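You operate a simulated robot arm through the tools that you are given. There is no shell and no other tool. Be economical: measure what you need, move in short steps, check, and stop when the job is done.

Carry out the task below with a simulated two-armed robot. There is one attempt and no reset: what you move stays moved.

TASK
Pick up the green cup with one hand, pass it to the other hand and put it on the right side of the green press table. Put the yellow castor cap on the right side of the press twenty-six table away on the high step of the packing bench. Take the purple tape and leave it on the left side of the press twenty-six table. Stack the brass block marked "29" from the right side of the press twenty-seven table on top of the brass block that says "26". Put the job card from the left side of the press twenty-seven table on the right side of the press twenty-seven table. Stack the 0.8 tip box from the back left corner of the press twenty-seven table on top of the 1.0 tip box. The order is free. Set down upright: green cup, job card.

The check looks at the end state, three seconds after you hand in, the way a careful person would. Anything else that was tipped, shoved, dropped, spilled or broken makes it a failure. Lids that push on must go on centred and level and be pressed home; caps that screw on are set level and turned clockwise until they are tight.

THE ROBOT
Two 7-joint arms with two-finger grippers on one trunk, on a base that drives. Base frame: it is fixed to the floor where the robot stands at the start and does not move with it; the origin is under the middle of the robot, x ahead of it, y to its left, z up. Lengths are in mm, angles in rad, forces in N, time in s.
The left shoulder is at the start at [50, 191, 1217], the right one opposite. With the tool pointing down near the work surface each hand reaches from about 100 to 700 mm from the robot's upright axis, wherever it stands, measured 20 degrees to its own side. Places, roughly: brass block [-1500, -2000, 750]; green cup (8x8x11 cm) [500, 0, 1200]; high step of the packing bench (57x15 cm) [1820, -580, 880]; job card [-1750, -3000, 750]; left side of the press twenty-six table [400, -3000, 700]; purple tape (7x7x4 cm) [-500, -2100, 800]; right side of the green press table [1600, 900, 700]; right side of the press twenty-seven table [-2000, -2000, 700]; tip box [-2250, -3000, 750]; yellow castor cap (3x3x2 cm) [-100, -2000, 700]. Payload 2.69 kg a hand.
The TCP of each hand is the grasp point between the finger pads, 20 mm short of the fingertips. In the tool frame z runs along the fingers and y along their closing line. The gripper opens to 100 mm. The gripper's body begins 63 mm behind the TCP.
Orientation is told as [roll, pitch, yaw] about the base's x, y, z axes, in that order, counted from this pose: with the fingers straight down and closing along the base's y, the tool's x points along the base's -x, its y along +y and its z along -z.

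THE INTERFACE
- The arms move only by the tool servo_tool. It takes "left_targets", "right_targets" or both (then of equal length, played together; a hand with none holds still); each is a list of rows, each a list of 3 entries, a list of its own where there are three numbers: the turn, a rotation vector about the tool's x, y, z in rad, then the shift along the tool's x, y, z in mm, then the closure, from 0 (fully open) to 1 (shut). In form: [[[ax, ay, az], [tx, ty, tz], grip], ...]. A call has 1 to 10 rows; each row shifts and turns the commanded pose from where the row before left it, along the tool's axes as they then stand. A row lasts 0.2 s, in which the tool goes at most 50 mm and 0.15 rad; a call with a longer step from one row to the next is refused whole, and so is a gripper value outside its range. Where a pose cannot be reached the arm comes as near as it can. A force on the tool above 40 N (or 10 N above the force at the start of the call, whichever is more), or a blocked arm, ends the call early, and 0.2 s more pass. Each finger travels about 153 mm/s and halts on what it meets, pressing with about 45 N; the grip force reading is that of the motor and also rises with nothing between the fingers. The clock runs only during rows and for 0.2 s after the last one: add rows that do not move to give the fingers time. It gives the time, the measured TCP pose, the force on the tool (base axes), the opening and the grip force at its end, in the units of the frame above (readings bear some noise), with the torque about the TCP (base axes, N m) and any sound that the robot's microphone picked up, and new pictures: "pictures" is both (left out), scene, wrist or none (wrist: the cameras of the hands that moved).
- Cameras (640 x 400 px; columns grow to the right, rows downward): "scene" is now at [132.6, 17.5, 1426.2]; the picture's right is [0.17, -0.99, 0.00], its down [-0.18, -0.03, -0.98] and it looks along [0.97, 0.16, -0.18] (base axes); focal length 214 px, centre (320, 200). "left" rides on the left gripper at [70, 19, -99] in its tool frame; the picture's right is [-0.26, 0.97, 0.00], its down [-0.75, -0.20, -0.63] and it looks along [-0.61, -0.16, 0.78] (tool axes); focal length 230 px, centre (320, 200). "right" rides on the right gripper at [70, -19, -99] in its tool frame; the picture's right is [0.26, 0.97, 0.00], its down [-0.75, 0.20, -0.63] and it looks along [-0.61, 0.16, 0.78] (tool axes); focal length 230 px, centre (320, 200). There is no depth. A picture from a camera that has moved, and an enlarged one, comes with that camera's place and axes in the base frame and with its lens.
- move_column(by): slides the trunk up (or, below 0, down) by that many mm; the arms and the scene camera ride with it, the base frame stays. It gives what a move gives, with no picture.
- drive_base(legs): drives the robot by 1 to 6 legs, each [ahead, left, turn to the left] in mm, mm and rad, along the robot's own axes; the way and the turn of a leg run together, so that a leg with both is an arc; at most 1500 mm and 3.142 rad a leg. The arms and the cameras ride along, it lands a little off, and it stops where it bumps. It gives what a move gives, and a new picture of the scene camera.
- turn_head(pan, tilt): turns the head with the scene camera to pan (to the left, within 1.396 rad either way) and tilt (down, from -0.506 to 1.204), counted from straight ahead of the robot. It gives what a move gives, and a new picture of the scene camera.
- zoom(camera, box): a new picture of the part [left, top, right, bottom] of that camera's present view, enlarged. The clock stands still meanwhile.
- close_job(): hands the job in; it is judged then, once.

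Work in short steps. Places have to be worked out from the pictures, the camera data and where the tool is seen: move nearer, look again, correct. Check each grasp and each placing, and mend what went wrong. You have 196 turns and 260 pictures in all, those below and enlarged ones among them. Open the grippers and draw the arms clear of the work before you hand the job in, unless the task says otherwise; then end with one line.

The tools are called after "Call:" as a command line: name --argument value ..., lists and objects as JSON in quotes. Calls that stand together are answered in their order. servo_tool: Moves the arms, as the interface text tells. Its arguments: {"type":"object","properties":{"left_targets":{"type":"array","items":{"type":"array"}},"right_targets":{"type":"array","items":{"type":"array"}},"pictures":{"type":"string","enum":["both","scene","wrist","none"]}},"required":[]} The other tools are called the same way: move_column (by) slides the trunk up or down; drive_base (legs) drives the base; turn_head (pan, tilt) turns the head that bears the scene camera; zoom (camera, box) takes an enlarged picture of a part of a camera's view; close_job () hands the job in.

At the start:

```text
t: 0.0
left_tcp_pos: [269.7, 149.2, 1368.9]
left_ee_rot: [0.0, 0.002, 0.001]
left_ft_force: [0.6, -0.2, -0.1]
left_moment: [0.03, -0.01, 0.03]
left_width: 99.8
left_grasp_force: 0.1
right_tcp_pos: [360.4, -109.7, 1414.8]
right_ee_rot: [0.003, -0.001, 0.001]
right_ft_force: [1.2, 0.3, -0.9]
right_moment: [-0.02, 0.01, 0.04]
right_width: 100.0
right_grasp_force: 0.0
trunk travel left (down, up): [-275.0, 48.0]
robot x, y, heading: [-1.6, -3.5, -0.004]
head pan, tilt: [0.168, 0.18]
```

scene: 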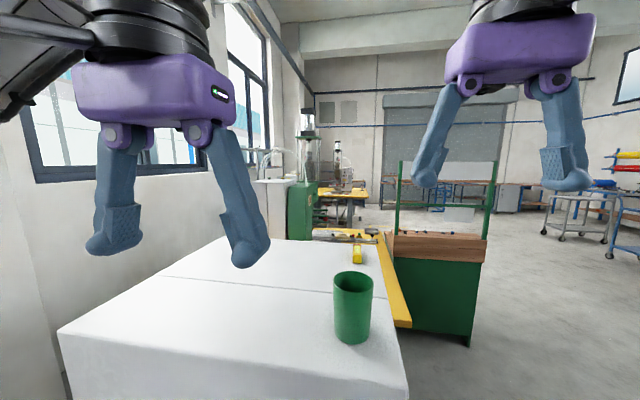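
right: 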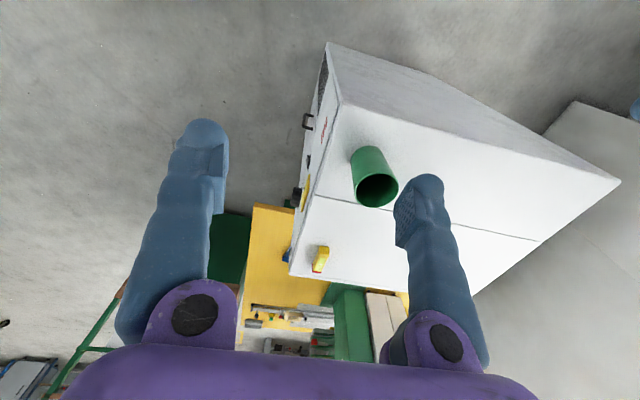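
left: 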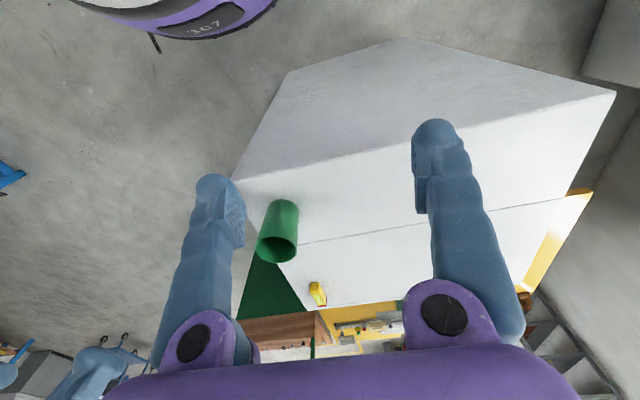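

The cup stands near the right edge of the white cabinet, at about [520, 15], with its base near z 1085. I plan to pick it up with the right hand from the side (pointing +y), then take it from above with the left hand. First I move the right hand out and start turning it.

Call:
servo_tool --right_targets '[[[0, 0, 0], [0, -45, 0], 0], [[0, 0, 0], [0, -45, 0], 0], [[0, 0, 0], [0, -45, 0], 0], [[-0.0863, 0.0863, 0.0863], [0, 0, 0], 0], [[-0.0863, 0.0863, 0.0863], [0, 0, 0], 0], [[-0.0863, 0.0863, 0.0863], [0, 0, 0], 0], [[-0.0863, 0.0863, 0.0863], [0, 0, 0], 0], [[-0.0863, 0.0863, 0.0863], [0, 0, 0], 0], [[-0.0863, 0.0863, 0.0863], [0, 0, 0], 0], [[-0.0863, 0.0863, 0.0863], [0, 0, 0], 0]]' --pictures "none"

Call:
zoom --camera "scene" --box '[270, 220, 430, 400]'

```text
t: 2.2
left_tcp_pos: [269.8, 148.4, 1369.2]
left_ee_rot: [0.001, 0.001, 0.001]
left_ft_force: [0.9, -0.5, -0.4]
left_moment: [0.01, 0.0, 0.01]
left_width: 100.0
left_grasp_force: 0.0
right_tcp_pos: [360.8, -245.5, 1415.5]
right_ee_rot: [0.465, 0.73, -0.462]
right_ft_force: [-0.1, 0.3, -0.5]
right_moment: [0.02, -0.01, 0.04]
right_width: 100.0
right_grasp_force: 0.1
trunk travel left (down, up): [-275.0, 48.0]
robot x, y, heading: [-2.4, -0.5, 0.002]
head pan, tilt: [0.168, 0.18]
```

```text
2.22 times, centred on (350, 310) of scene
camera zoom: at [133.0, 16.6, 1426.2], right [0.17, -0.99, 0.0], down [-0.18, -0.03, -0.98], along [0.97, 0.16, -0.18], focal length 477 px, centre (253, -44)
```

zoom: 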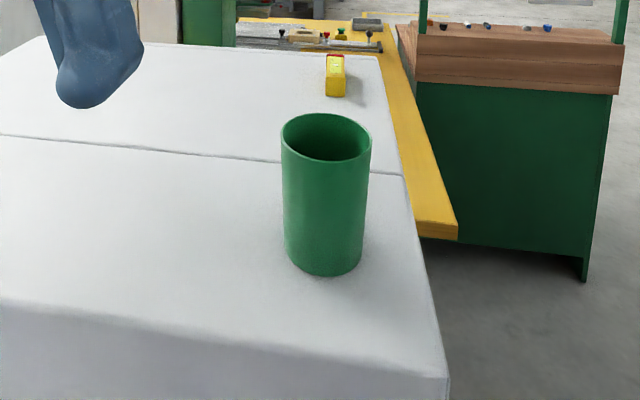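

Cup estimated at about [515, 14], base z about 1090. I finish turning the right hand.

Call:
servo_tool --right_targets '[[[-0.0863, 0.0863, 0.0863], [0, 0, 0], 0], [[-0.0863, 0.0863, 0.0863], [0, 0, 0], 0], [[-0.0863, 0.0863, 0.0863], [0, 0, 0], 0], [[-0.0863, 0.0863, 0.0863], [0, 0, 0], 0], [[-0.0863, 0.0863, 0.0863], [0, 0, 0], 0], [[-0.0863, 0.0863, 0.0863], [0, 0, 0], 0], [[-0.0863, 0.0863, 0.0863], [0, 0, 0], 0]]' --pictures "none"

```text
t: 3.8
left_tcp_pos: [269.3, 149.6, 1370.2]
left_ee_rot: [-0.002, 0.0, 0.002]
left_ft_force: [0.3, 0.0, 0.9]
left_moment: [0.0, -0.05, -0.02]
left_width: 100.0
left_grasp_force: 0.0
right_tcp_pos: [359.7, -245.6, 1415.8]
right_ee_rot: [1.979, 1.569, 0.408]
right_ft_force: [-0.4, -0.1, -0.1]
right_moment: [-0.01, -0.02, 0.0]
right_width: 100.0
right_grasp_force: 0.1
trunk travel left (down, up): [-275.0, 48.0]
robot x, y, heading: [3.6, -0.2, 0.001]
head pan, tilt: [0.168, 0.18]
```

Orientation is set (tool x up, y forward, z to the left). I move the hand abreast of the cup, right of it and a little high, and look.

Call:
servo_tool --right_targets '[[[0, 0, 0], [-30, 39, 0], 0], [[0, 0, 0], [-30, 39, 0], 0], [[0, 0, 0], [-30, 39, 0], 0], [[0, 0, 0], [-30, 38, 0], 0], [[0, 0, 0], [-45, 0, 10], 0], [[0, 0, 0], [-45, 0, 20], 0], [[0, 0, 0], [-45, 0, 20], 0], [[0, 0, 0], [0, 0, 40], 0]]'

```text
t: 5.6
left_tcp_pos: [270.2, 150.9, 1368.7]
left_ee_rot: [0.001, 0.0, 0.0]
left_ft_force: [0.0, -0.4, 0.8]
left_moment: [-0.01, 0.0, 0.0]
left_width: 99.8
left_grasp_force: 0.0
right_tcp_pos: [515.6, -155.1, 1162.1]
right_ee_rot: [1.109, 1.569, -0.458]
right_ft_force: [0.2, 0.2, -0.4]
right_moment: [-0.01, 0.01, -0.01]
right_width: 100.0
right_grasp_force: 0.0
trunk travel left (down, up): [-275.0, 48.0]
robot x, y, heading: [1.2, 1.3, 0.004]
head pan, tilt: [0.168, 0.18]
camera scene: at [132.7, 18.7, 1426.1], right [0.17, -0.99, 0.0], down [-0.18, -0.03, -0.98], along [0.97, 0.16, -0.18], focal length 214 px, centre (320, 200)
camera right: at [495.4, -254.6, 1231.6], right [0.97, 0.0, 0.26], down [0.2, -0.63, -0.75], along [0.16, 0.78, -0.61], focal length 230 px, centre (320, 200)
```

scene: 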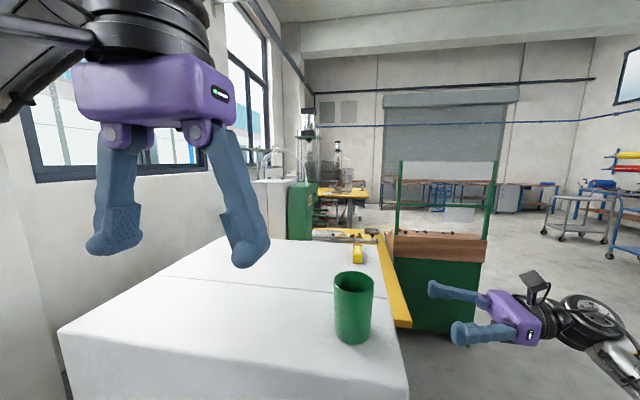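
right: 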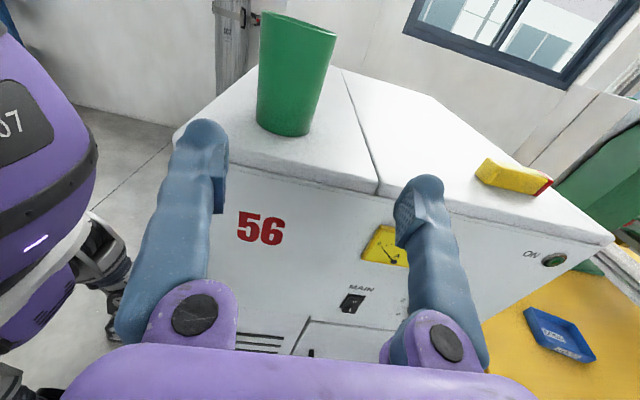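

Both views agree: cup axis near [480, 15], base z about 1117, rim about 1219. The hand's height of 1162 suits; I shift 36 mm back in x and go closer.

Call:
servo_tool --right_targets '[[[0, 0, 0], [0, -36, 0], 0], [[0, 0, 0], [0, 0, 40], 0], [[0, 0, 0], [0, 0, 35], 0], [[0, 0, 0], [0, 0, 0], 0]]' --pictures "both"

```text
t: 6.6
left_tcp_pos: [269.7, 149.5, 1368.3]
left_ee_rot: [0.001, 0.0, 0.0]
left_ft_force: [0.6, 0.5, -0.4]
left_moment: [0.0, 0.0, -0.01]
left_width: 100.0
left_grasp_force: 0.1
right_tcp_pos: [477.6, -78.3, 1162.1]
right_ee_rot: [1.343, 1.568, -0.225]
right_ft_force: [-1.0, -0.5, 0.4]
right_moment: [-0.02, -0.01, 0.01]
right_width: 99.9
right_grasp_force: 0.1
trunk travel left (down, up): [-275.0, 48.0]
robot x, y, heading: [-1.0, -0.2, -0.002]
head pan, tilt: [0.168, 0.18]
camera scene: at [132.7, 17.2, 1426.2], right [0.17, -0.99, 0.0], down [-0.18, -0.03, -0.98], along [0.97, 0.16, -0.18], focal length 214 px, centre (320, 200)
camera right: at [457.9, -179.2, 1231.3], right [0.97, 0.0, 0.26], down [0.2, -0.63, -0.75], along [0.16, 0.78, -0.61], focal length 230 px, centre (320, 200)
```

scene: 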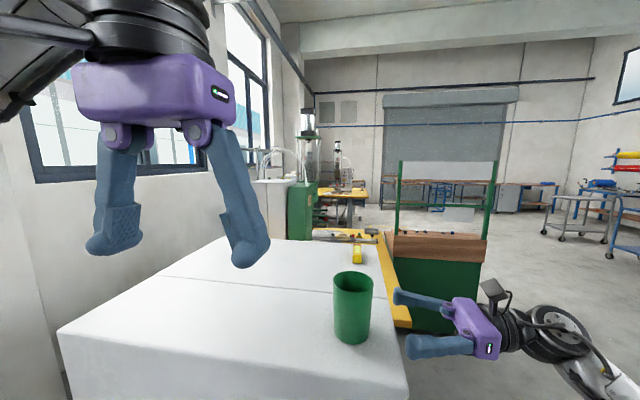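
right: 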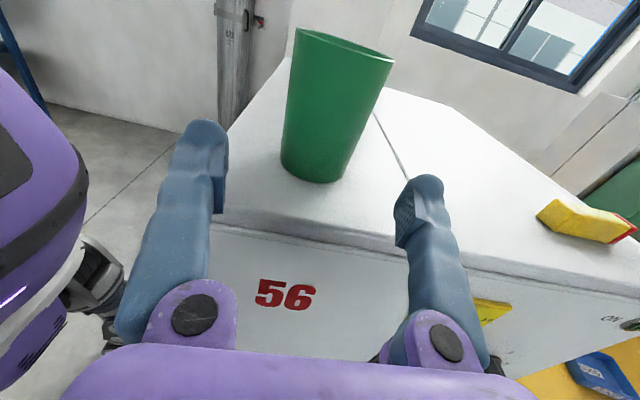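

The cup is centred between the fingers in x, axis at about y 10. I advance to straddle it, then close.

Call:
servo_tool --right_targets '[[[0, 0, 0], [0, 1, 30], 0], [[0, 0, 0], [0, 1, 30], 0], [[0, 0, 0], [0, 0, 28], 0], [[0, 0, 0], [0, 0, 0], 0]]' --pictures "wrist"

```text
t: 7.6
left_tcp_pos: [270.0, 148.4, 1368.8]
left_ee_rot: [-0.001, 0.0, -0.001]
left_ft_force: [-0.5, -0.9, -0.3]
left_moment: [0.02, 0.04, -0.01]
left_width: 100.2
left_grasp_force: 0.1
right_tcp_pos: [479.2, 8.2, 1161.0]
right_ee_rot: [1.381, 1.568, -0.19]
right_ft_force: [0.2, -0.7, 0.3]
right_moment: [-0.01, -0.01, 0.02]
right_width: 99.9
right_grasp_force: 0.0
trunk travel left (down, up): [-275.0, 48.0]
robot x, y, heading: [-0.5, 1.0, -0.003]
head pan, tilt: [0.168, 0.18]
camera right: at [460.1, -91.9, 1230.9], right [0.97, 0.0, 0.26], down [0.2, -0.63, -0.75], along [0.16, 0.78, -0.61], focal length 230 px, centre (320, 200)
```

right: 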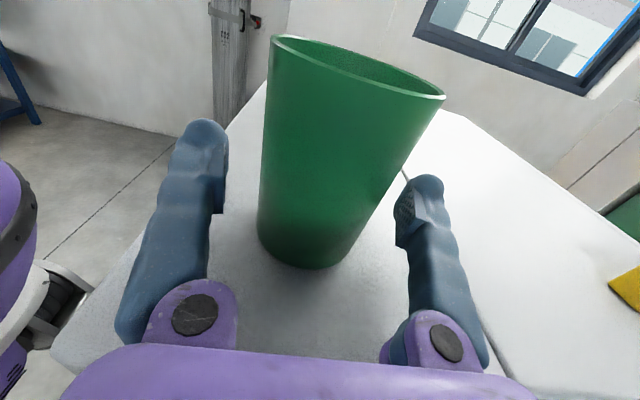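

Cup is between the fingers with the axis about at the TCP. I close on it.

Call:
servo_tool --right_targets '[[[0, 0, 0], [0, 0, 3], 0.15], [[0, 0, 0], [0, 0, 0], 0.25], [[0, 0, 0], [0, 0, 0], 0.35], [[0, 0, 0], [0, 0, 0], 0.5], [[0, 0, 0], [0, 0, 0], 0.5]]' --pictures "none"

```text
t: 8.8
left_tcp_pos: [270.0, 149.3, 1368.5]
left_ee_rot: [-0.001, 0.002, 0.001]
left_ft_force: [0.6, -0.1, -0.9]
left_moment: [-0.02, -0.03, -0.03]
left_width: 100.2
left_grasp_force: 0.1
right_tcp_pos: [479.8, 11.4, 1161.5]
right_ee_rot: [1.268, 1.568, -0.3]
right_ft_force: [-0.6, 0.1, -0.5]
right_moment: [-0.01, 0.03, -0.01]
right_width: 64.7
right_grasp_force: 45.3
trunk travel left (down, up): [-275.0, 48.0]
robot x, y, heading: [4.0, -1.9, 0.0]
head pan, tilt: [0.168, 0.18]
```

Grip on the cup is firm (64.7 mm). I lift it 60 mm and at the same time bring the open left hand over it, yawed a bit.

Call:
servo_tool --right_targets '[[[0, 0, 0], [15, 0, 0], 0.5], [[0, 0, 0], [15, 0, 0], 0.5], [[0, 0, 0], [15, 0, 0], 0.5], [[0, 0, 0], [15, 0, 0], 0.5], [[0, 0, 0], [0, 0, 0], 0.5], [[0, 0, 0], [0, 0, 0], 0.5], [[0, 0, 0], [0, 0, 0], 0.5], [[0, 0, 0], [0, 0, 0], 0.5], [[0, 0, 0], [0, 0, 0], 0.5], [[0, 0, 0], [0, 0, 0], 0.5]]' --left_targets '[[[0, 0, 0], [-35, -23, -5], 0], [[0, 0, 0], [-35, -23, -5], 0], [[0, 0, 0], [-35, -23, 0], 0], [[0, 0, 0], [-35, -23, 0], 0], [[0, 0, 0], [-35, -23, 0], 0], [[0, 0, 0], [-35, -23, 0], 0], [[0, 0, 0.149], [0, 0, 0], 0], [[0, 0, 0.149], [0, 0, 0], 0], [[0, 0, 0.149], [0, 0, 0], 0], [[0, 0, 0.149], [0, 0, 0], 0]]'

```text
t: 11.0
left_tcp_pos: [479.8, 12.9, 1378.4]
left_ee_rot: [0.0, -0.001, -0.599]
left_ft_force: [0.4, -0.2, 0.3]
left_moment: [0.01, 0.03, -0.02]
left_width: 100.0
left_grasp_force: 0.0
right_tcp_pos: [482.2, 9.2, 1221.8]
right_ee_rot: [1.236, 1.568, -0.331]
right_ft_force: [0.2, -1.4, -0.9]
right_moment: [0.0, 0.0, -0.02]
right_width: 64.7
right_grasp_force: 44.9
trunk travel left (down, up): [-275.0, 48.0]
robot x, y, heading: [-2.2, 2.0, -0.005]
head pan, tilt: [0.168, 0.18]
camera scene: at [132.7, 17.4, 1426.2], right [0.17, -0.99, 0.0], down [-0.18, -0.03, -0.98], along [0.97, 0.16, -0.18], focal length 214 px, centre (320, 200)
camera right: at [461.7, -89.2, 1291.0], right [0.97, 0.0, 0.26], down [0.2, -0.63, -0.75], along [0.16, 0.78, -0.61], focal length 230 px, centre (320, 200)
camera left: at [432.0, 67.8, 1476.9], right [0.76, 0.65, 0.0], down [0.51, -0.59, 0.63], along [0.41, -0.48, -0.78], focal length 230 px, centre (320, 200)
```

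scene: 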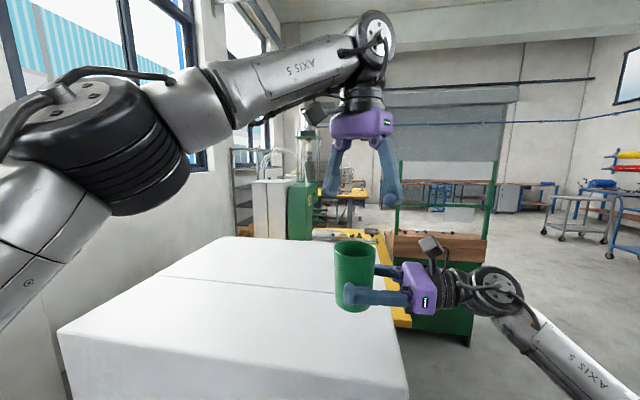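
right: 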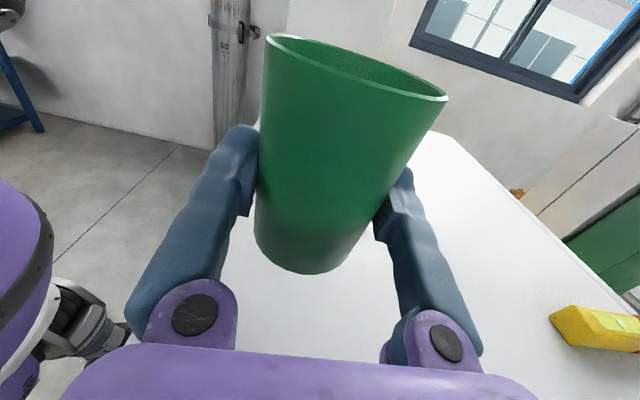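
left: 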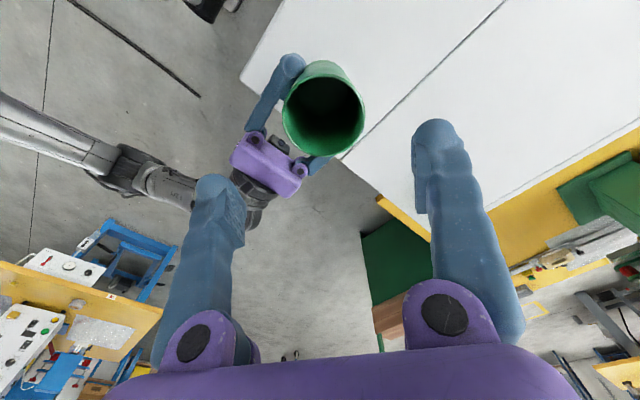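

The cup hangs level in the right hand, rim near z 1279 and right below the left hand. I lower the left hand to straddle the rim.

Call:
servo_tool --left_targets '[[[0, 0, 0], [0, 0, 38], 0], [[0, 0, 0], [0, 0, 38], 0], [[0, 0, 0], [0, 0, 20], 0], [[0, 0, 0], [0, 0, 16], 0], [[0, 0, 0], [0, 0, 0], 0]]' --pictures "both"

```text
t: 12.2
left_tcp_pos: [477.9, 12.4, 1267.8]
left_ee_rot: [0.0, -0.001, -0.594]
left_ft_force: [-0.5, -0.9, 0.5]
left_moment: [0.0, 0.01, -0.03]
left_width: 100.0
left_grasp_force: 0.1
right_tcp_pos: [481.3, 10.5, 1221.7]
right_ee_rot: [1.275, 1.566, -0.296]
right_ft_force: [-0.5, -0.3, -0.5]
right_moment: [0.0, 0.0, 0.01]
right_width: 64.7
right_grasp_force: 44.9
trunk travel left (down, up): [-275.0, 48.0]
robot x, y, heading: [-3.8, 1.1, 0.001]
head pan, tilt: [0.168, 0.18]
camera scene: at [132.4, 17.4, 1426.2], right [0.17, -0.99, 0.0], down [-0.18, -0.03, -0.98], along [0.97, 0.16, -0.18], focal length 214 px, centre (320, 200)
camera left: at [430.5, 67.4, 1364.7], right [0.76, 0.66, 0.0], down [0.51, -0.59, 0.63], along [0.41, -0.48, -0.78], focal length 230 px, centre (320, 200)
```

scene: 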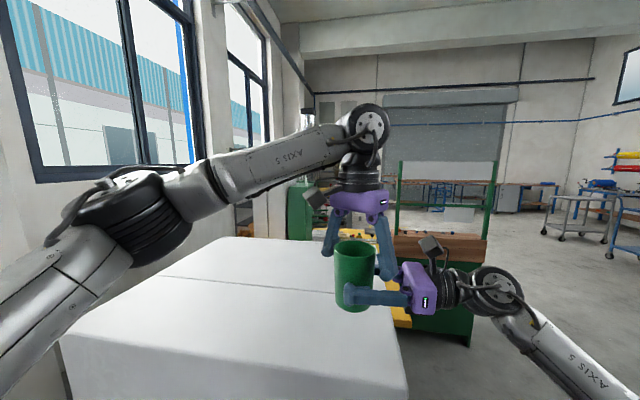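
left: 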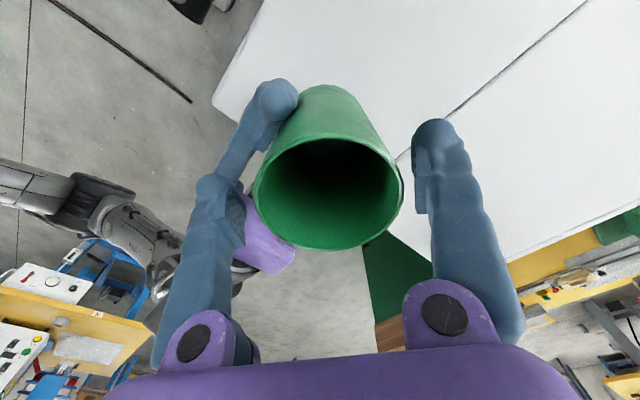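

Left fingers straddle the rim with no contact yet. I close the left hand while the right holds still.

Call:
servo_tool --left_targets '[[[0, 0, 0], [0, 0, 0], 0.15], [[0, 0, 0], [0, 0, 0], 0.25], [[0, 0, 0], [0, 0, 0], 0.4], [[0, 0, 0], [0, 0, 0], 0.5], [[0, 0, 0], [0, 0, 0], 0.5]]' --pictures "none"

```text
t: 13.4
left_tcp_pos: [480.2, 15.4, 1266.8]
left_ee_rot: [0.006, 0.0, -0.59]
left_ft_force: [18.7, 30.2, 3.2]
left_moment: [0.45, -0.11, 0.3]
left_width: 72.6
left_grasp_force: 45.0
right_tcp_pos: [481.5, 10.6, 1222.0]
right_ee_rot: [1.201, 1.566, -0.367]
right_ft_force: [-19.4, -30.4, -4.1]
right_moment: [0.89, -0.79, -0.25]
right_width: 64.7
right_grasp_force: 45.2
trunk travel left (down, up): [-275.0, 48.0]
robot x, y, heading: [-3.2, -0.7, 0.001]
head pan, tilt: [0.168, 0.18]
```

Left has the rim but 35 N builds between the hands along its closing line; I let the left hand yield about 5 mm that way.

Call:
servo_tool --left_targets '[[[0, 0, 0], [0, 3, 0], 0.5], [[0, 0, 0], [0, 3, 0], 0.5], [[0, 0, 0], [0, 0, 0], 0.5]]' --pictures "none"

```text
t: 14.2
left_tcp_pos: [481.2, 14.6, 1267.2]
left_ee_rot: [0.0, 0.002, -0.599]
left_ft_force: [2.2, 3.7, -0.2]
left_moment: [0.34, -0.41, 1.16]
left_width: 72.5
left_grasp_force: 44.6
right_tcp_pos: [482.0, 10.9, 1221.0]
right_ee_rot: [1.397, 1.57, -0.17]
right_ft_force: [-1.7, -3.7, 0.5]
right_moment: [-0.16, 0.38, -1.14]
right_width: 64.6
right_grasp_force: 45.0
trunk travel left (down, up): [-275.0, 48.0]
robot x, y, heading: [-1.2, 1.0, -0.003]
head pan, tilt: [0.168, 0.18]
```

Forces are nearly zero. I open the right hand and draw it back to the right.

Call:
servo_tool --right_targets '[[[0, 0, 0], [0, 0, 0], 0.2], [[0, 0, 0], [0, 0, 0], 0.0], [[0, 0, 0], [0, 0, 0], 0.0], [[0, 0, 0], [0, 0, -40], 0.0], [[0, 0, 0], [0, 0, -50], 0.0], [[0, 0, 0], [0, 0, -50], 0.0], [[0, 0, 0], [0, 0, -50], 0.0]]' --pictures "scene"

```text
t: 15.8
left_tcp_pos: [482.6, 15.5, 1266.6]
left_ee_rot: [0.002, 0.001, -0.596]
left_ft_force: [-0.2, -0.7, 1.1]
left_moment: [0.03, -0.01, -0.01]
left_width: 72.4
left_grasp_force: 45.4
right_tcp_pos: [480.6, -179.9, 1223.5]
right_ee_rot: [1.517, 1.568, -0.051]
right_ft_force: [0.0, -0.1, -0.6]
right_moment: [-0.01, 0.02, 0.03]
right_width: 100.0
right_grasp_force: 0.0
trunk travel left (down, up): [-275.0, 48.0]
robot x, y, heading: [1.0, -2.1, -0.0]
head pan, tilt: [0.168, 0.18]
camera scene: at [132.5, 16.7, 1426.2], right [0.17, -0.99, 0.0], down [-0.18, -0.03, -0.98], along [0.97, 0.16, -0.18], focal length 214 px, centre (320, 200)
```

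scene: 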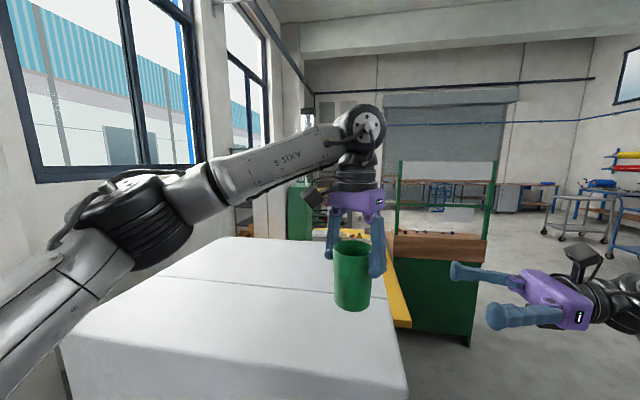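

Handover succeeded; the cup hangs in the left hand. I raise it, draw it in, and turn the right hand back to its downward pose.

Call:
servo_tool --right_targets '[[[0.0863, -0.0863, -0.0863], [0, 0, 0], 0], [[0.0863, -0.0863, -0.0863], [0, 0, 0], 0], [[0.0863, -0.0863, -0.0863], [0, 0, 0], 0], [[0.0863, -0.0863, -0.0863], [0, 0, 0], 0], [[0.0863, -0.0863, -0.0863], [0, 0, 0], 0], [[0.0863, -0.0863, -0.0863], [0, 0, 0], 0], [[0.0863, -0.0863, -0.0863], [0, 0, 0], 0], [[0.0863, -0.0863, -0.0863], [0, 0, 0], 0], [[0.0863, -0.0863, -0.0863], [0, 0, 0], 0], [[0.0863, -0.0863, -0.0863], [0, 0, 0], 0]]' --left_targets '[[[0, 0, -0.149], [0, 0, -25], 0.5], [[0, 0, -0.149], [0, 0, -25], 0.5], [[0, 0, -0.149], [0, 0, -25], 0.5], [[0, 0, -0.149], [0, 0, -25], 0.5], [[0, 0, 0], [30, 25, 0], 0.5], [[0, 0, 0], [30, 25, 0], 0.5], [[0, 0, 0], [30, 25, 0], 0.5], [[0, 0, 0], [30, 25, 0], 0.5], [[0, 0, 0], [30, 25, 0], 0.5], [[0, 0, 0], [0, 0, 0], 0.5]]' --pictures "none"

Call:
servo_tool --right_targets '[[[0.0863, -0.0863, -0.0863], [0, 0, 0], 0], [[0.0863, -0.0863, -0.0863], [0, 0, 0], 0], [[0.0863, -0.0863, -0.0863], [0, 0, 0], 0], [[0.0863, -0.0863, -0.0863], [0, 0, 0], 0], [[0, 0, 0], [40, 0, -30], 0], [[0, 0, 0], [40, 0, -30], 0], [[0, 0, 0], [40, 0, -30], 0], [[0, 0, 0], [40, 0, -30], 0]]' --pictures "none"

Call:
turn_head --pan -0.1 --tilt 0.3

```text
t: 18.0
left_tcp_pos: [333.5, 139.7, 1366.6]
left_ee_rot: [0.0, 0.003, 0.0]
left_ft_force: [0.5, 0.9, 0.5]
left_moment: [0.0, 0.01, -0.01]
left_width: 72.0
left_grasp_force: 45.6
right_tcp_pos: [482.0, -179.8, 1221.0]
right_ee_rot: [0.294, 0.391, -0.293]
right_ft_force: [0.7, -0.3, 0.1]
right_moment: [0.0, -0.02, -0.02]
right_width: 100.1
right_grasp_force: 0.1
trunk travel left (down, up): [-275.0, 48.0]
robot x, y, heading: [-0.4, -1.0, 0.004]
head pan, tilt: [0.168, 0.18]
```

```text
t: 19.8
left_tcp_pos: [329.7, 139.8, 1366.7]
left_ee_rot: [0.001, -0.002, 0.001]
left_ft_force: [0.0, 0.3, -1.6]
left_moment: [-0.01, -0.04, 0.01]
left_width: 71.5
left_grasp_force: 44.8
right_tcp_pos: [316.6, -181.2, 1343.5]
right_ee_rot: [0.0, -0.001, 0.0]
right_ft_force: [-0.9, 0.9, -0.1]
right_moment: [-0.02, 0.02, -0.02]
right_width: 99.9
right_grasp_force: 0.0
trunk travel left (down, up): [-275.0, 48.0]
robot x, y, heading: [-0.5, -2.2, -0.002]
head pan, tilt: [0.168, 0.18]
```

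```text
t: 20.6
left_tcp_pos: [332.6, 139.3, 1367.5]
left_ee_rot: [0.001, 0.0, 0.0]
left_ft_force: [0.3, -0.3, -0.1]
left_moment: [-0.03, 0.01, 0.02]
left_width: 71.7
left_grasp_force: 44.5
right_tcp_pos: [320.3, -181.9, 1343.1]
right_ee_rot: [0.002, -0.001, 0.001]
right_ft_force: [0.1, -1.4, 0.3]
right_moment: [0.0, 0.0, -0.01]
right_width: 99.9
right_grasp_force: 0.0
trunk travel left (down, up): [-275.0, 48.0]
robot x, y, heading: [-6.0, 0.8, 0.005]
head pan, tilt: [-0.099, 0.3]
camera scene: at [133.9, -7.3, 1414.9], right [-0.1, -1.0, 0.0], down [-0.29, 0.03, -0.96], along [0.95, -0.09, -0.3], focal length 214 px, centre (320, 200)
```

scene: 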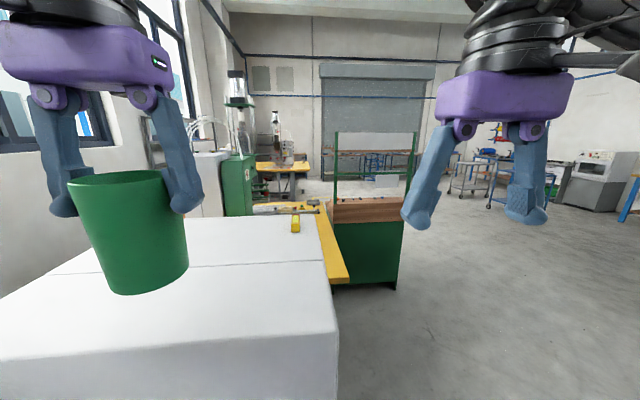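

The yellow press table lies behind the cabinet, with the wooden-topped bench to its right. I drive right and forward for a view along the table.

Call:
drive_base --legs '[[0, -700, 0], [600, 0, 0]]'

Call:
turn_head --pan 0.6 --tilt 0.35

```text
t: 30.1
left_tcp_pos: [942.4, -542.5, 1367.5]
left_ee_rot: [0.001, 0.002, 0.012]
left_ft_force: [-0.2, -2.0, -0.1]
left_moment: [-0.01, 0.04, 0.01]
left_width: 70.2
left_grasp_force: 45.5
right_tcp_pos: [932.7, -861.7, 1343.0]
right_ee_rot: [0.002, -0.003, 0.012]
right_ft_force: [1.1, -0.2, -0.2]
right_moment: [-0.01, -0.01, 0.0]
right_width: 100.1
right_grasp_force: 0.0
trunk travel left (down, up): [-275.0, 48.0]
robot x, y, heading: [612.0, -686.4, 0.007]
head pan, tilt: [-0.099, 0.3]
camera scene: at [744.9, -691.3, 1414.9], right [-0.09, -1.0, 0.0], down [-0.29, 0.03, -0.96], along [0.95, -0.08, -0.3], focal length 214 px, centre (320, 200)
```

scene: 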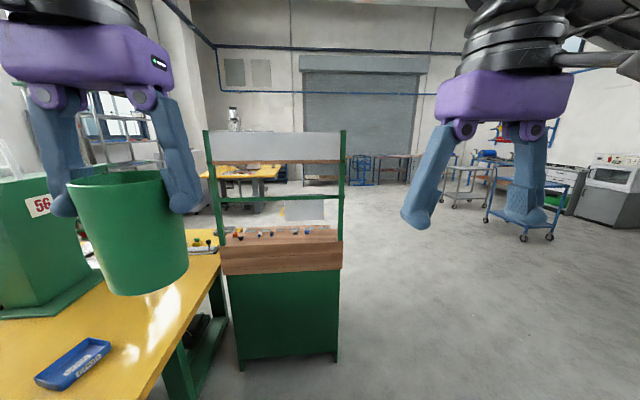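

```text
t: 31.2
left_tcp_pos: [942.0, -541.8, 1366.3]
left_ee_rot: [-0.001, -0.001, 0.014]
left_ft_force: [0.9, -0.1, -1.0]
left_moment: [0.02, 0.0, 0.0]
left_width: 70.3
left_grasp_force: 45.1
right_tcp_pos: [932.9, -863.1, 1342.5]
right_ee_rot: [0.002, -0.002, 0.012]
right_ft_force: [-0.3, -0.4, -0.1]
right_moment: [0.02, 0.02, 0.02]
right_width: 100.0
right_grasp_force: 0.1
trunk travel left (down, up): [-275.0, 48.0]
robot x, y, heading: [610.5, -687.6, 0.01]
head pan, tilt: [0.6, 0.351]
camera scene: at [728.0, -629.7, 1410.2], right [0.57, -0.82, 0.0], down [-0.28, -0.2, -0.94], along [0.77, 0.54, -0.34], focal length 214 px, centre (320, 200)
```

scene: 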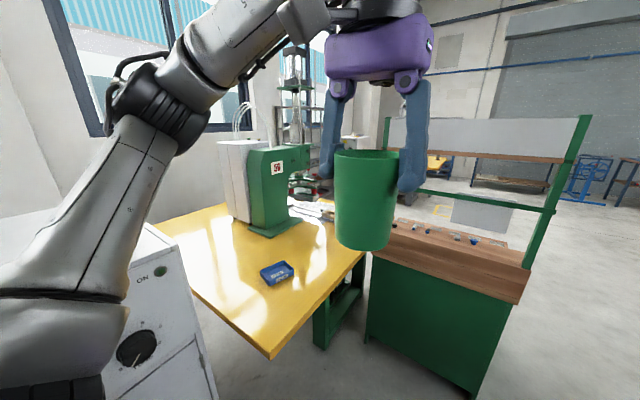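

The green press is marked 56; its operator side is the far (+x) side, so the right part near [1600, 900] is reached from around x 2300. I drive around the bench on its right and look left.

Call:
drive_base --legs '[[0, -650, 0], [1300, 0, 0]]'

Call:
turn_head --pan 0.9 --tilt 0.3

```text
t: 41.4
left_tcp_pos: [1787.1, -1165.6, 1400.0]
left_ee_rot: [-0.005, -0.112, 0.061]
left_ft_force: [-0.1, 0.0, -1.0]
left_moment: [0.02, -0.01, -0.03]
left_width: 64.1
left_grasp_force: 45.3
right_tcp_pos: [1804.5, -1489.8, 1351.6]
right_ee_rot: [0.007, -0.026, 0.049]
right_ft_force: [-0.2, 0.5, 0.5]
right_moment: [-0.02, -0.06, 0.0]
right_width: 99.9
right_grasp_force: 0.0
trunk travel left (down, up): [-275.0, 48.0]
robot x, y, heading: [1504.9, -1316.7, 0.054]
head pan, tilt: [0.6, 0.351]
stopped in leg 2: the robot was blocked; the commanded pose is now the measured one
camera scene: at [1589.4, -1265.1, 1413.1], right [0.61, -0.8, 0.01], down [-0.25, -0.2, -0.95], along [0.76, 0.57, -0.32], focal length 214 px, centre (320, 200)
```

scene: 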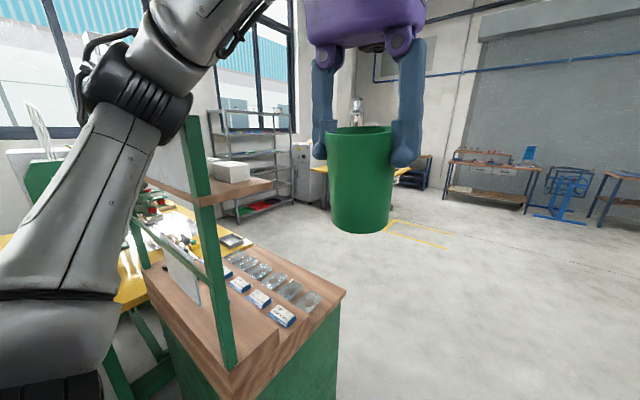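

```text
t: 42.2
left_tcp_pos: [1785.8, -1166.5, 1399.6]
left_ee_rot: [-0.004, -0.113, 0.056]
left_ft_force: [0.5, 0.7, -0.1]
left_moment: [-0.03, 0.04, 0.0]
left_width: 64.0
left_grasp_force: 45.1
right_tcp_pos: [1802.5, -1489.8, 1351.9]
right_ee_rot: [0.004, -0.03, 0.047]
right_ft_force: [0.6, 0.9, 1.1]
right_moment: [-0.01, -0.01, -0.04]
right_width: 99.8
right_grasp_force: 0.0
trunk travel left (down, up): [-275.0, 48.0]
robot x, y, heading: [1505.2, -1320.7, 0.049]
head pan, tilt: [0.901, 0.3]
camera scene: at [1567.7, -1244.8, 1417.6], right [0.81, -0.58, 0.02], down [-0.14, -0.23, -0.96], along [0.57, 0.78, -0.27], focal length 214 px, centre (320, 200)
```

scene: 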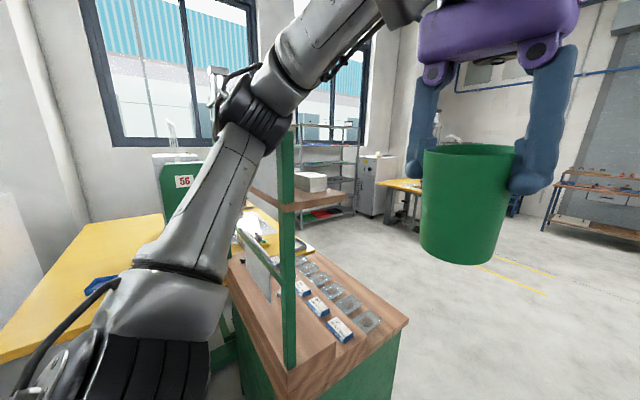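

The left elbow touched the bench's post. I back off, give a wider berth to the right and go on.

Call:
drive_base --legs '[[-250, -50, 0], [0, -450, -0.05], [1300, 0, 0]]'

```text
t: 54.3
left_tcp_pos: [2918.1, -1672.2, 1385.6]
left_ee_rot: [-0.008, -0.061, 0.015]
left_ft_force: [-0.6, 0.0, -1.4]
left_moment: [0.0, -0.03, -0.02]
left_width: 64.1
left_grasp_force: 44.8
right_tcp_pos: [2916.5, -1996.6, 1343.5]
right_ee_rot: [0.003, -0.001, 0.007]
right_ft_force: [-0.1, 0.3, 0.4]
right_moment: [-0.01, 0.0, 0.01]
right_width: 100.0
right_grasp_force: 0.1
trunk travel left (down, up): [-275.0, 48.0]
robot x, y, heading: [2599.1, -1819.7, 0.003]
head pan, tilt: [0.901, 0.3]
camera scene: at [2693.9, -1741.6, 1414.9], right [0.79, -0.62, 0.0], down [-0.18, -0.23, -0.96], along [0.59, 0.75, -0.3], focal length 214 px, centre (320, 200)
```

scene: 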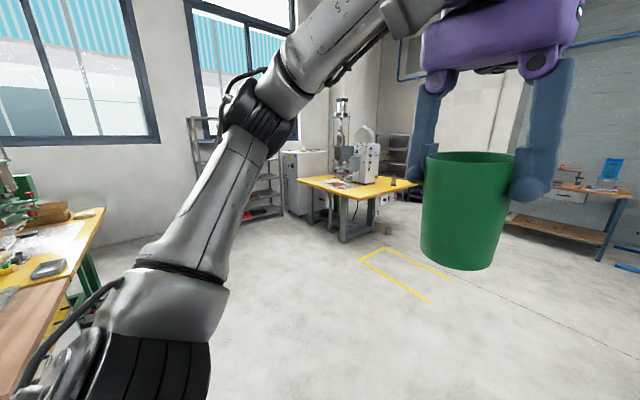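

Clear floor ahead. I turn left to face +y and drive up alongside the tables.

Call:
drive_base --legs '[[100, 0, 1.571], [1300, 0, 0]]'

Call:
turn_head --pan 0.5 --tilt 0.35

```text
t: 64.5
left_tcp_pos: [2592.2, -121.0, 1384.8]
left_ee_rot: [-0.01, -0.061, 1.537]
left_ft_force: [-0.8, -0.4, 0.4]
left_moment: [-0.01, 0.0, 0.0]
left_width: 64.1
left_grasp_force: 44.9
right_tcp_pos: [2915.6, -139.0, 1343.7]
right_ee_rot: [0.002, -0.002, 1.526]
right_ft_force: [-0.1, -0.4, -0.9]
right_moment: [-0.01, -0.05, 0.02]
right_width: 100.0
right_grasp_force: 0.1
trunk travel left (down, up): [-275.0, 48.0]
robot x, y, heading: [2718.4, -453.3, 1.524]
head pan, tilt: [0.901, 0.3]
camera scene: at [2651.9, -347.6, 1414.9], right [0.66, 0.76, 0.0], down [0.22, -0.19, -0.96], along [-0.72, 0.63, -0.3], focal length 214 px, centre (320, 200)
```

scene: 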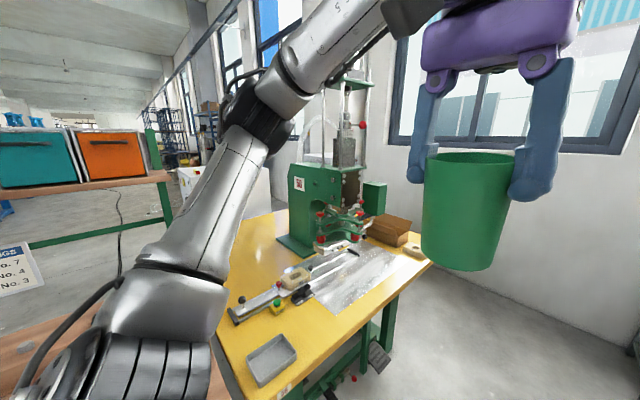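

```text
t: 65.4
left_tcp_pos: [2590.7, -121.2, 1384.1]
left_ee_rot: [-0.008, -0.062, 1.536]
left_ft_force: [-0.3, 0.0, -0.7]
left_moment: [0.01, 0.01, -0.03]
left_width: 64.1
left_grasp_force: 45.2
right_tcp_pos: [2914.9, -138.8, 1343.0]
right_ee_rot: [0.001, -0.003, 1.529]
right_ft_force: [0.1, -0.7, 0.0]
right_moment: [0.02, 0.0, -0.01]
right_width: 100.2
right_grasp_force: 0.1
trunk travel left (down, up): [-275.0, 48.0]
robot x, y, heading: [2723.2, -456.3, 1.527]
head pan, tilt: [0.499, 0.351]
camera scene: at [2681.4, -325.4, 1410.2], right [0.9, 0.44, 0.0], down [0.15, -0.31, -0.94], along [-0.41, 0.84, -0.34], focal length 214 px, centre (320, 200)
```

scene: 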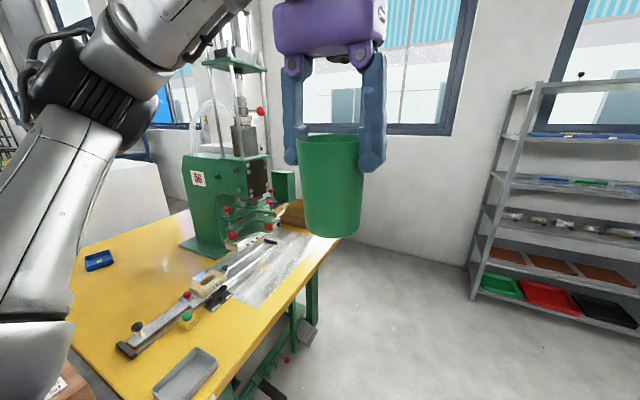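

The green press table's front edge is at about x 2270 and its right front corner about y 850. I drive up to y≈650 and turn to face it.

Call:
drive_base --legs '[[1050, 0, 0], [0, 0, 1.6]]'

Call:
turn_head --pan -0.2 --tilt 0.6

```text
t: 74.7
left_tcp_pos: [2442.3, 459.4, 1385.2]
left_ee_rot: [-0.008, -0.06, 3.124]
left_ft_force: [-0.1, -0.6, -0.4]
left_moment: [0.01, -0.02, 0.0]
left_width: 64.2
left_grasp_force: 44.6
right_tcp_pos: [2455.1, 784.3, 1344.0]
right_ee_rot: [0.002, -0.001, 3.116]
right_ft_force: [0.4, -0.5, 0.3]
right_moment: [-0.02, 0.02, 0.0]
right_width: 99.9
right_grasp_force: 0.2
trunk travel left (down, up): [-275.0, 48.0]
robot x, y, heading: [2771.5, 592.6, 3.113]
head pan, tilt: [0.499, 0.351]
camera scene: at [2648.3, 555.5, 1410.2], right [-0.46, 0.89, 0.0], down [0.31, 0.16, -0.94], along [-0.84, -0.43, -0.34], focal length 214 px, centre (320, 200)
```

scene: 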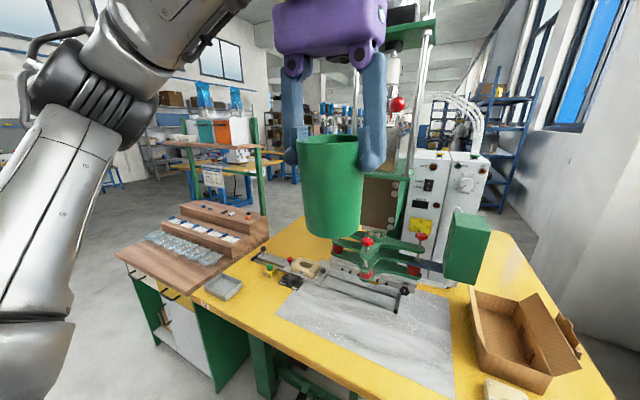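

```text
t: 75.8
left_tcp_pos: [2443.1, 461.2, 1384.7]
left_ee_rot: [-0.007, -0.062, 3.123]
left_ft_force: [0.1, -0.2, 0.6]
left_moment: [0.02, -0.01, 0.01]
left_width: 64.3
left_grasp_force: 45.1
right_tcp_pos: [2455.7, 784.2, 1343.8]
right_ee_rot: [0.002, -0.001, 3.116]
right_ft_force: [-0.1, 0.0, 0.5]
right_moment: [0.04, 0.0, 0.03]
right_width: 99.9
right_grasp_force: 0.2
trunk travel left (down, up): [-275.0, 48.0]
robot x, y, heading: [2774.2, 593.1, 3.111]
head pan, tilt: [-0.201, 0.6]
camera scene: at [2645.0, 617.7, 1387.4], right [0.22, 0.97, 0.0], down [0.55, -0.13, -0.83], along [-0.8, 0.18, -0.56], focal length 214 px, centre (320, 200)
```

scene: 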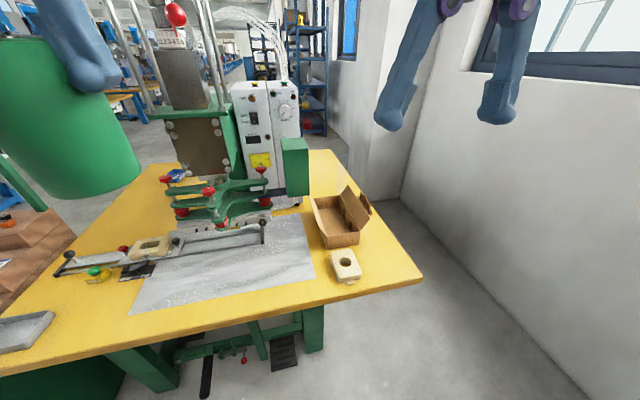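

The table spans about x 1000–2250, y −230–1100. A clear spot on its right side is near [2110, 985], right of the beige block. I shift the robot so that the left hand faces that spot.

Call:
drive_base --legs '[[0, -480, 0.03], [130, 0, 0]]'

Call:
turn_head --pan 0.05 --tilt 0.75

```text
t: 81.3
left_tcp_pos: [2323.5, 920.4, 1384.3]
left_ee_rot: [-0.01, -0.061, -3.119]
left_ft_force: [-0.4, -0.4, -0.2]
left_moment: [0.0, -0.06, 0.01]
left_width: 63.9
left_grasp_force: 44.8
right_tcp_pos: [2323.2, 1245.0, 1342.9]
right_ee_rot: [0.001, -0.002, -3.127]
right_ft_force: [-0.5, 0.1, 0.4]
right_moment: [-0.02, 0.02, 0.0]
right_width: 100.1
right_grasp_force: 0.0
trunk travel left (down, up): [-275.0, 48.0]
robot x, y, heading: [2648.1, 1068.2, -3.13]
head pan, tilt: [-0.201, 0.6]
camera scene: at [2519.3, 1086.0, 1387.5], right [0.18, 0.98, 0.0], down [0.56, -0.1, -0.83], along [-0.81, 0.15, -0.56], focal length 214 px, centre (320, 200)
```

scene: 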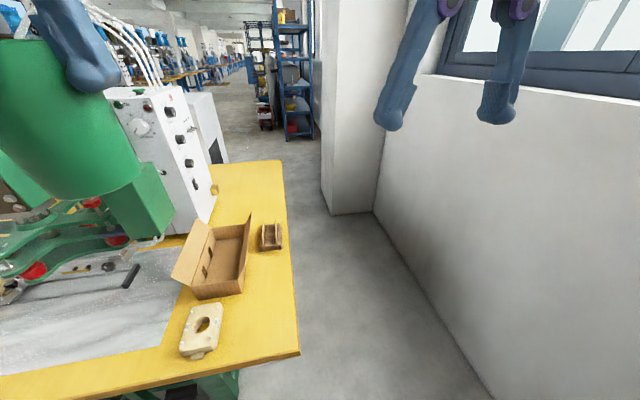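

```text
t: 82.1
left_tcp_pos: [2323.0, 920.5, 1384.5]
left_ee_rot: [-0.009, -0.062, -3.118]
left_ft_force: [-0.1, -0.9, -0.7]
left_moment: [0.01, 0.01, 0.01]
left_width: 64.0
left_grasp_force: 45.0
right_tcp_pos: [2323.2, 1244.3, 1343.1]
right_ee_rot: [0.003, -0.001, -3.127]
right_ft_force: [-0.1, 0.1, 0.7]
right_moment: [0.0, -0.01, 0.02]
right_width: 99.9
right_grasp_force: 0.0
trunk travel left (down, up): [-275.0, 48.0]
robot x, y, heading: [2646.2, 1066.2, -3.125]
head pan, tilt: [0.051, 0.75]
camera scene: at [2523.9, 1064.3, 1374.6], right [-0.07, 1.0, 0.0], down [0.68, 0.04, -0.73], along [-0.73, -0.05, -0.68], focal length 214 px, centre (320, 200)
```

scene: 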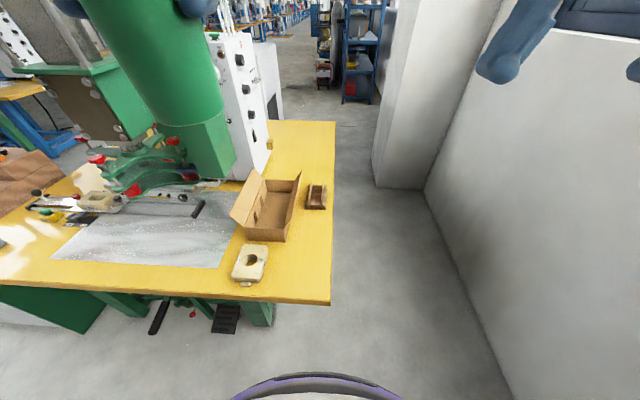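

I choose the spot [2150, 975]. I level the left hand (pitch +0.06), move over the spot and come partway down.

Call:
servo_tool --left_targets '[[[-0.009, 0.061, 0], [0, 0, 0], 0.5], [[0, 0, 0], [-43, -14, 0], 0.5], [[0, 0, 0], [-43, -14, 0], 0.5], [[0, 0, 0], [-43, -14, 0], 0.5], [[0, 0, 0], [-43, -14, 0], 0.5], [[0, 0, 0], [0, 0, 48], 0.5], [[0, 0, 0], [0, 0, 48], 0.5], [[0, 0, 0], [0, 0, 48], 0.5], [[0, 0, 0], [0, 0, 48], 0.5], [[0, 0, 0], [0, 0, 48], 0.5]]'

```text
t: 84.3
left_tcp_pos: [2150.1, 971.4, 1145.2]
left_ee_rot: [0.0, -0.001, -3.116]
left_ft_force: [-0.5, -0.2, -0.9]
left_moment: [0.01, 0.0, 0.02]
left_width: 64.3
left_grasp_force: 45.3
right_tcp_pos: [2322.8, 1243.6, 1343.9]
right_ee_rot: [0.001, -0.002, -3.126]
right_ft_force: [0.4, -0.2, -0.5]
right_moment: [0.01, 0.01, -0.03]
right_width: 100.0
right_grasp_force: 0.0
trunk travel left (down, up): [-275.0, 48.0]
robot x, y, heading: [2642.2, 1066.6, -3.126]
head pan, tilt: [0.051, 0.75]
camera scene: at [2523.1, 1063.8, 1374.5], right [-0.07, 1.0, 0.0], down [0.68, 0.05, -0.73], along [-0.73, -0.05, -0.68], focal length 214 px, centre (320, 200)
camera left: at [2220.8, 954.4, 1243.1], right [-0.23, -0.97, 0.0], down [-0.75, 0.18, 0.63], along [-0.61, 0.15, -0.78], focal length 230 px, centre (320, 200)
```

scene: 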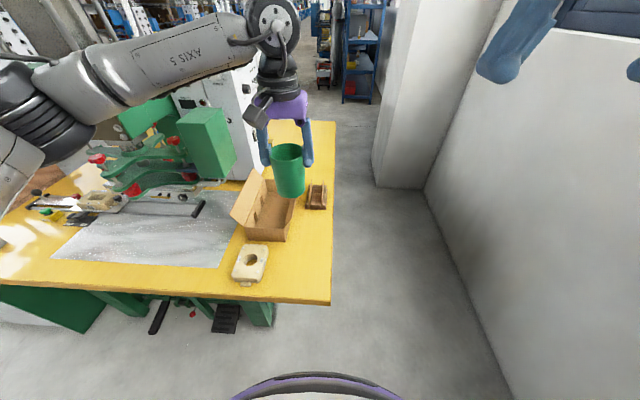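
left: 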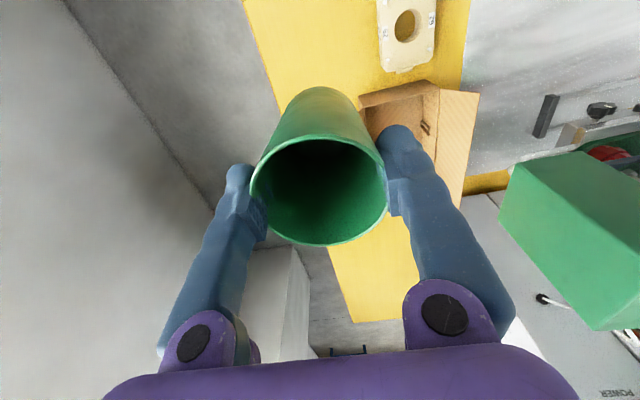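

Cup is over the free corner. I check its uprightness with an enlarged scene view before lowering.

Call:
zoom --camera "scene" --box '[230, 90, 340, 210]'

Call:
servo_tool --left_targets '[[[0, 0, 0], [0, 0, 48], 0.5], [[0, 0, 0], [0, 0, 48], 0.5], [[0, 0, 0], [0, 0, 48], 0.5], [[0, 0, 0], [0, 0, 48], 0.5], [[0, 0, 0], [0, 0, 48], 0.5], [[0, 0, 0], [0, 0, 30], 0.5], [[0, 0, 0], [0, 0, 20], 0.5]]'

```text
3.33 times, centred on (285, 150) of scene
camera zoom: at [2523.1, 1063.8, 1374.5], right [-0.07, 1.0, 0.0], down [0.68, 0.05, -0.73], along [-0.73, -0.05, -0.68], focal length 715 px, centre (437, 367)
```

zoom: 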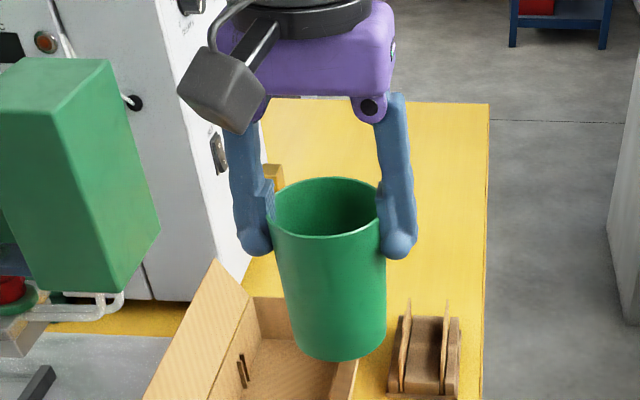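

```text
t: 85.9
left_tcp_pos: [2150.6, 971.2, 855.1]
left_ee_rot: [0.001, -0.003, -3.12]
left_ft_force: [-0.1, 0.7, -0.9]
left_moment: [-0.01, -0.01, 0.02]
left_width: 64.0
left_grasp_force: 45.0
right_tcp_pos: [2322.7, 1244.3, 1343.5]
right_ee_rot: [0.001, -0.004, -3.127]
right_ft_force: [-0.7, 0.1, 0.5]
right_moment: [0.02, -0.01, -0.01]
right_width: 100.0
right_grasp_force: 0.0
trunk travel left (down, up): [-275.0, 48.0]
robot x, y, heading: [2644.6, 1069.6, -3.126]
head pan, tilt: [0.051, 0.75]
camera scene: at [2523.5, 1064.2, 1374.5], right [-0.07, 1.0, 0.0], down [0.68, 0.05, -0.73], along [-0.73, -0.05, -0.68], focal length 214 px, centre (320, 200)
camera left: at [2220.3, 954.9, 953.8], right [-0.24, -0.97, 0.0], down [-0.75, 0.18, 0.63], along [-0.61, 0.15, -0.78], focal length 230 px, centre (320, 200)
```

scene: 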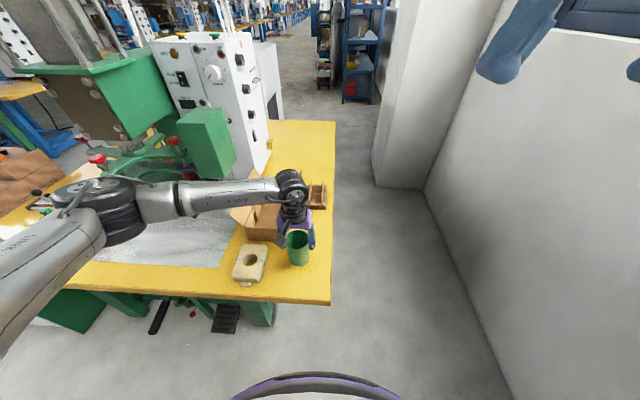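
left: 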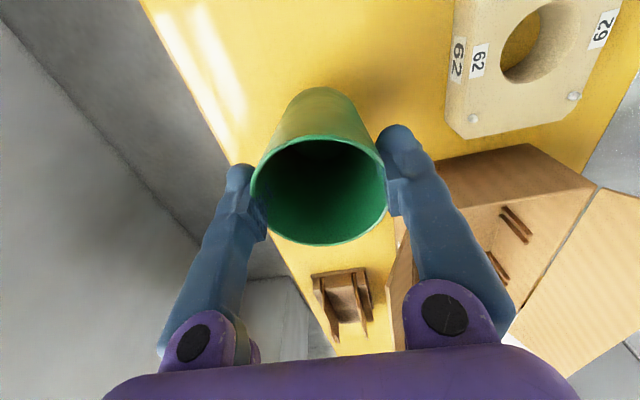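

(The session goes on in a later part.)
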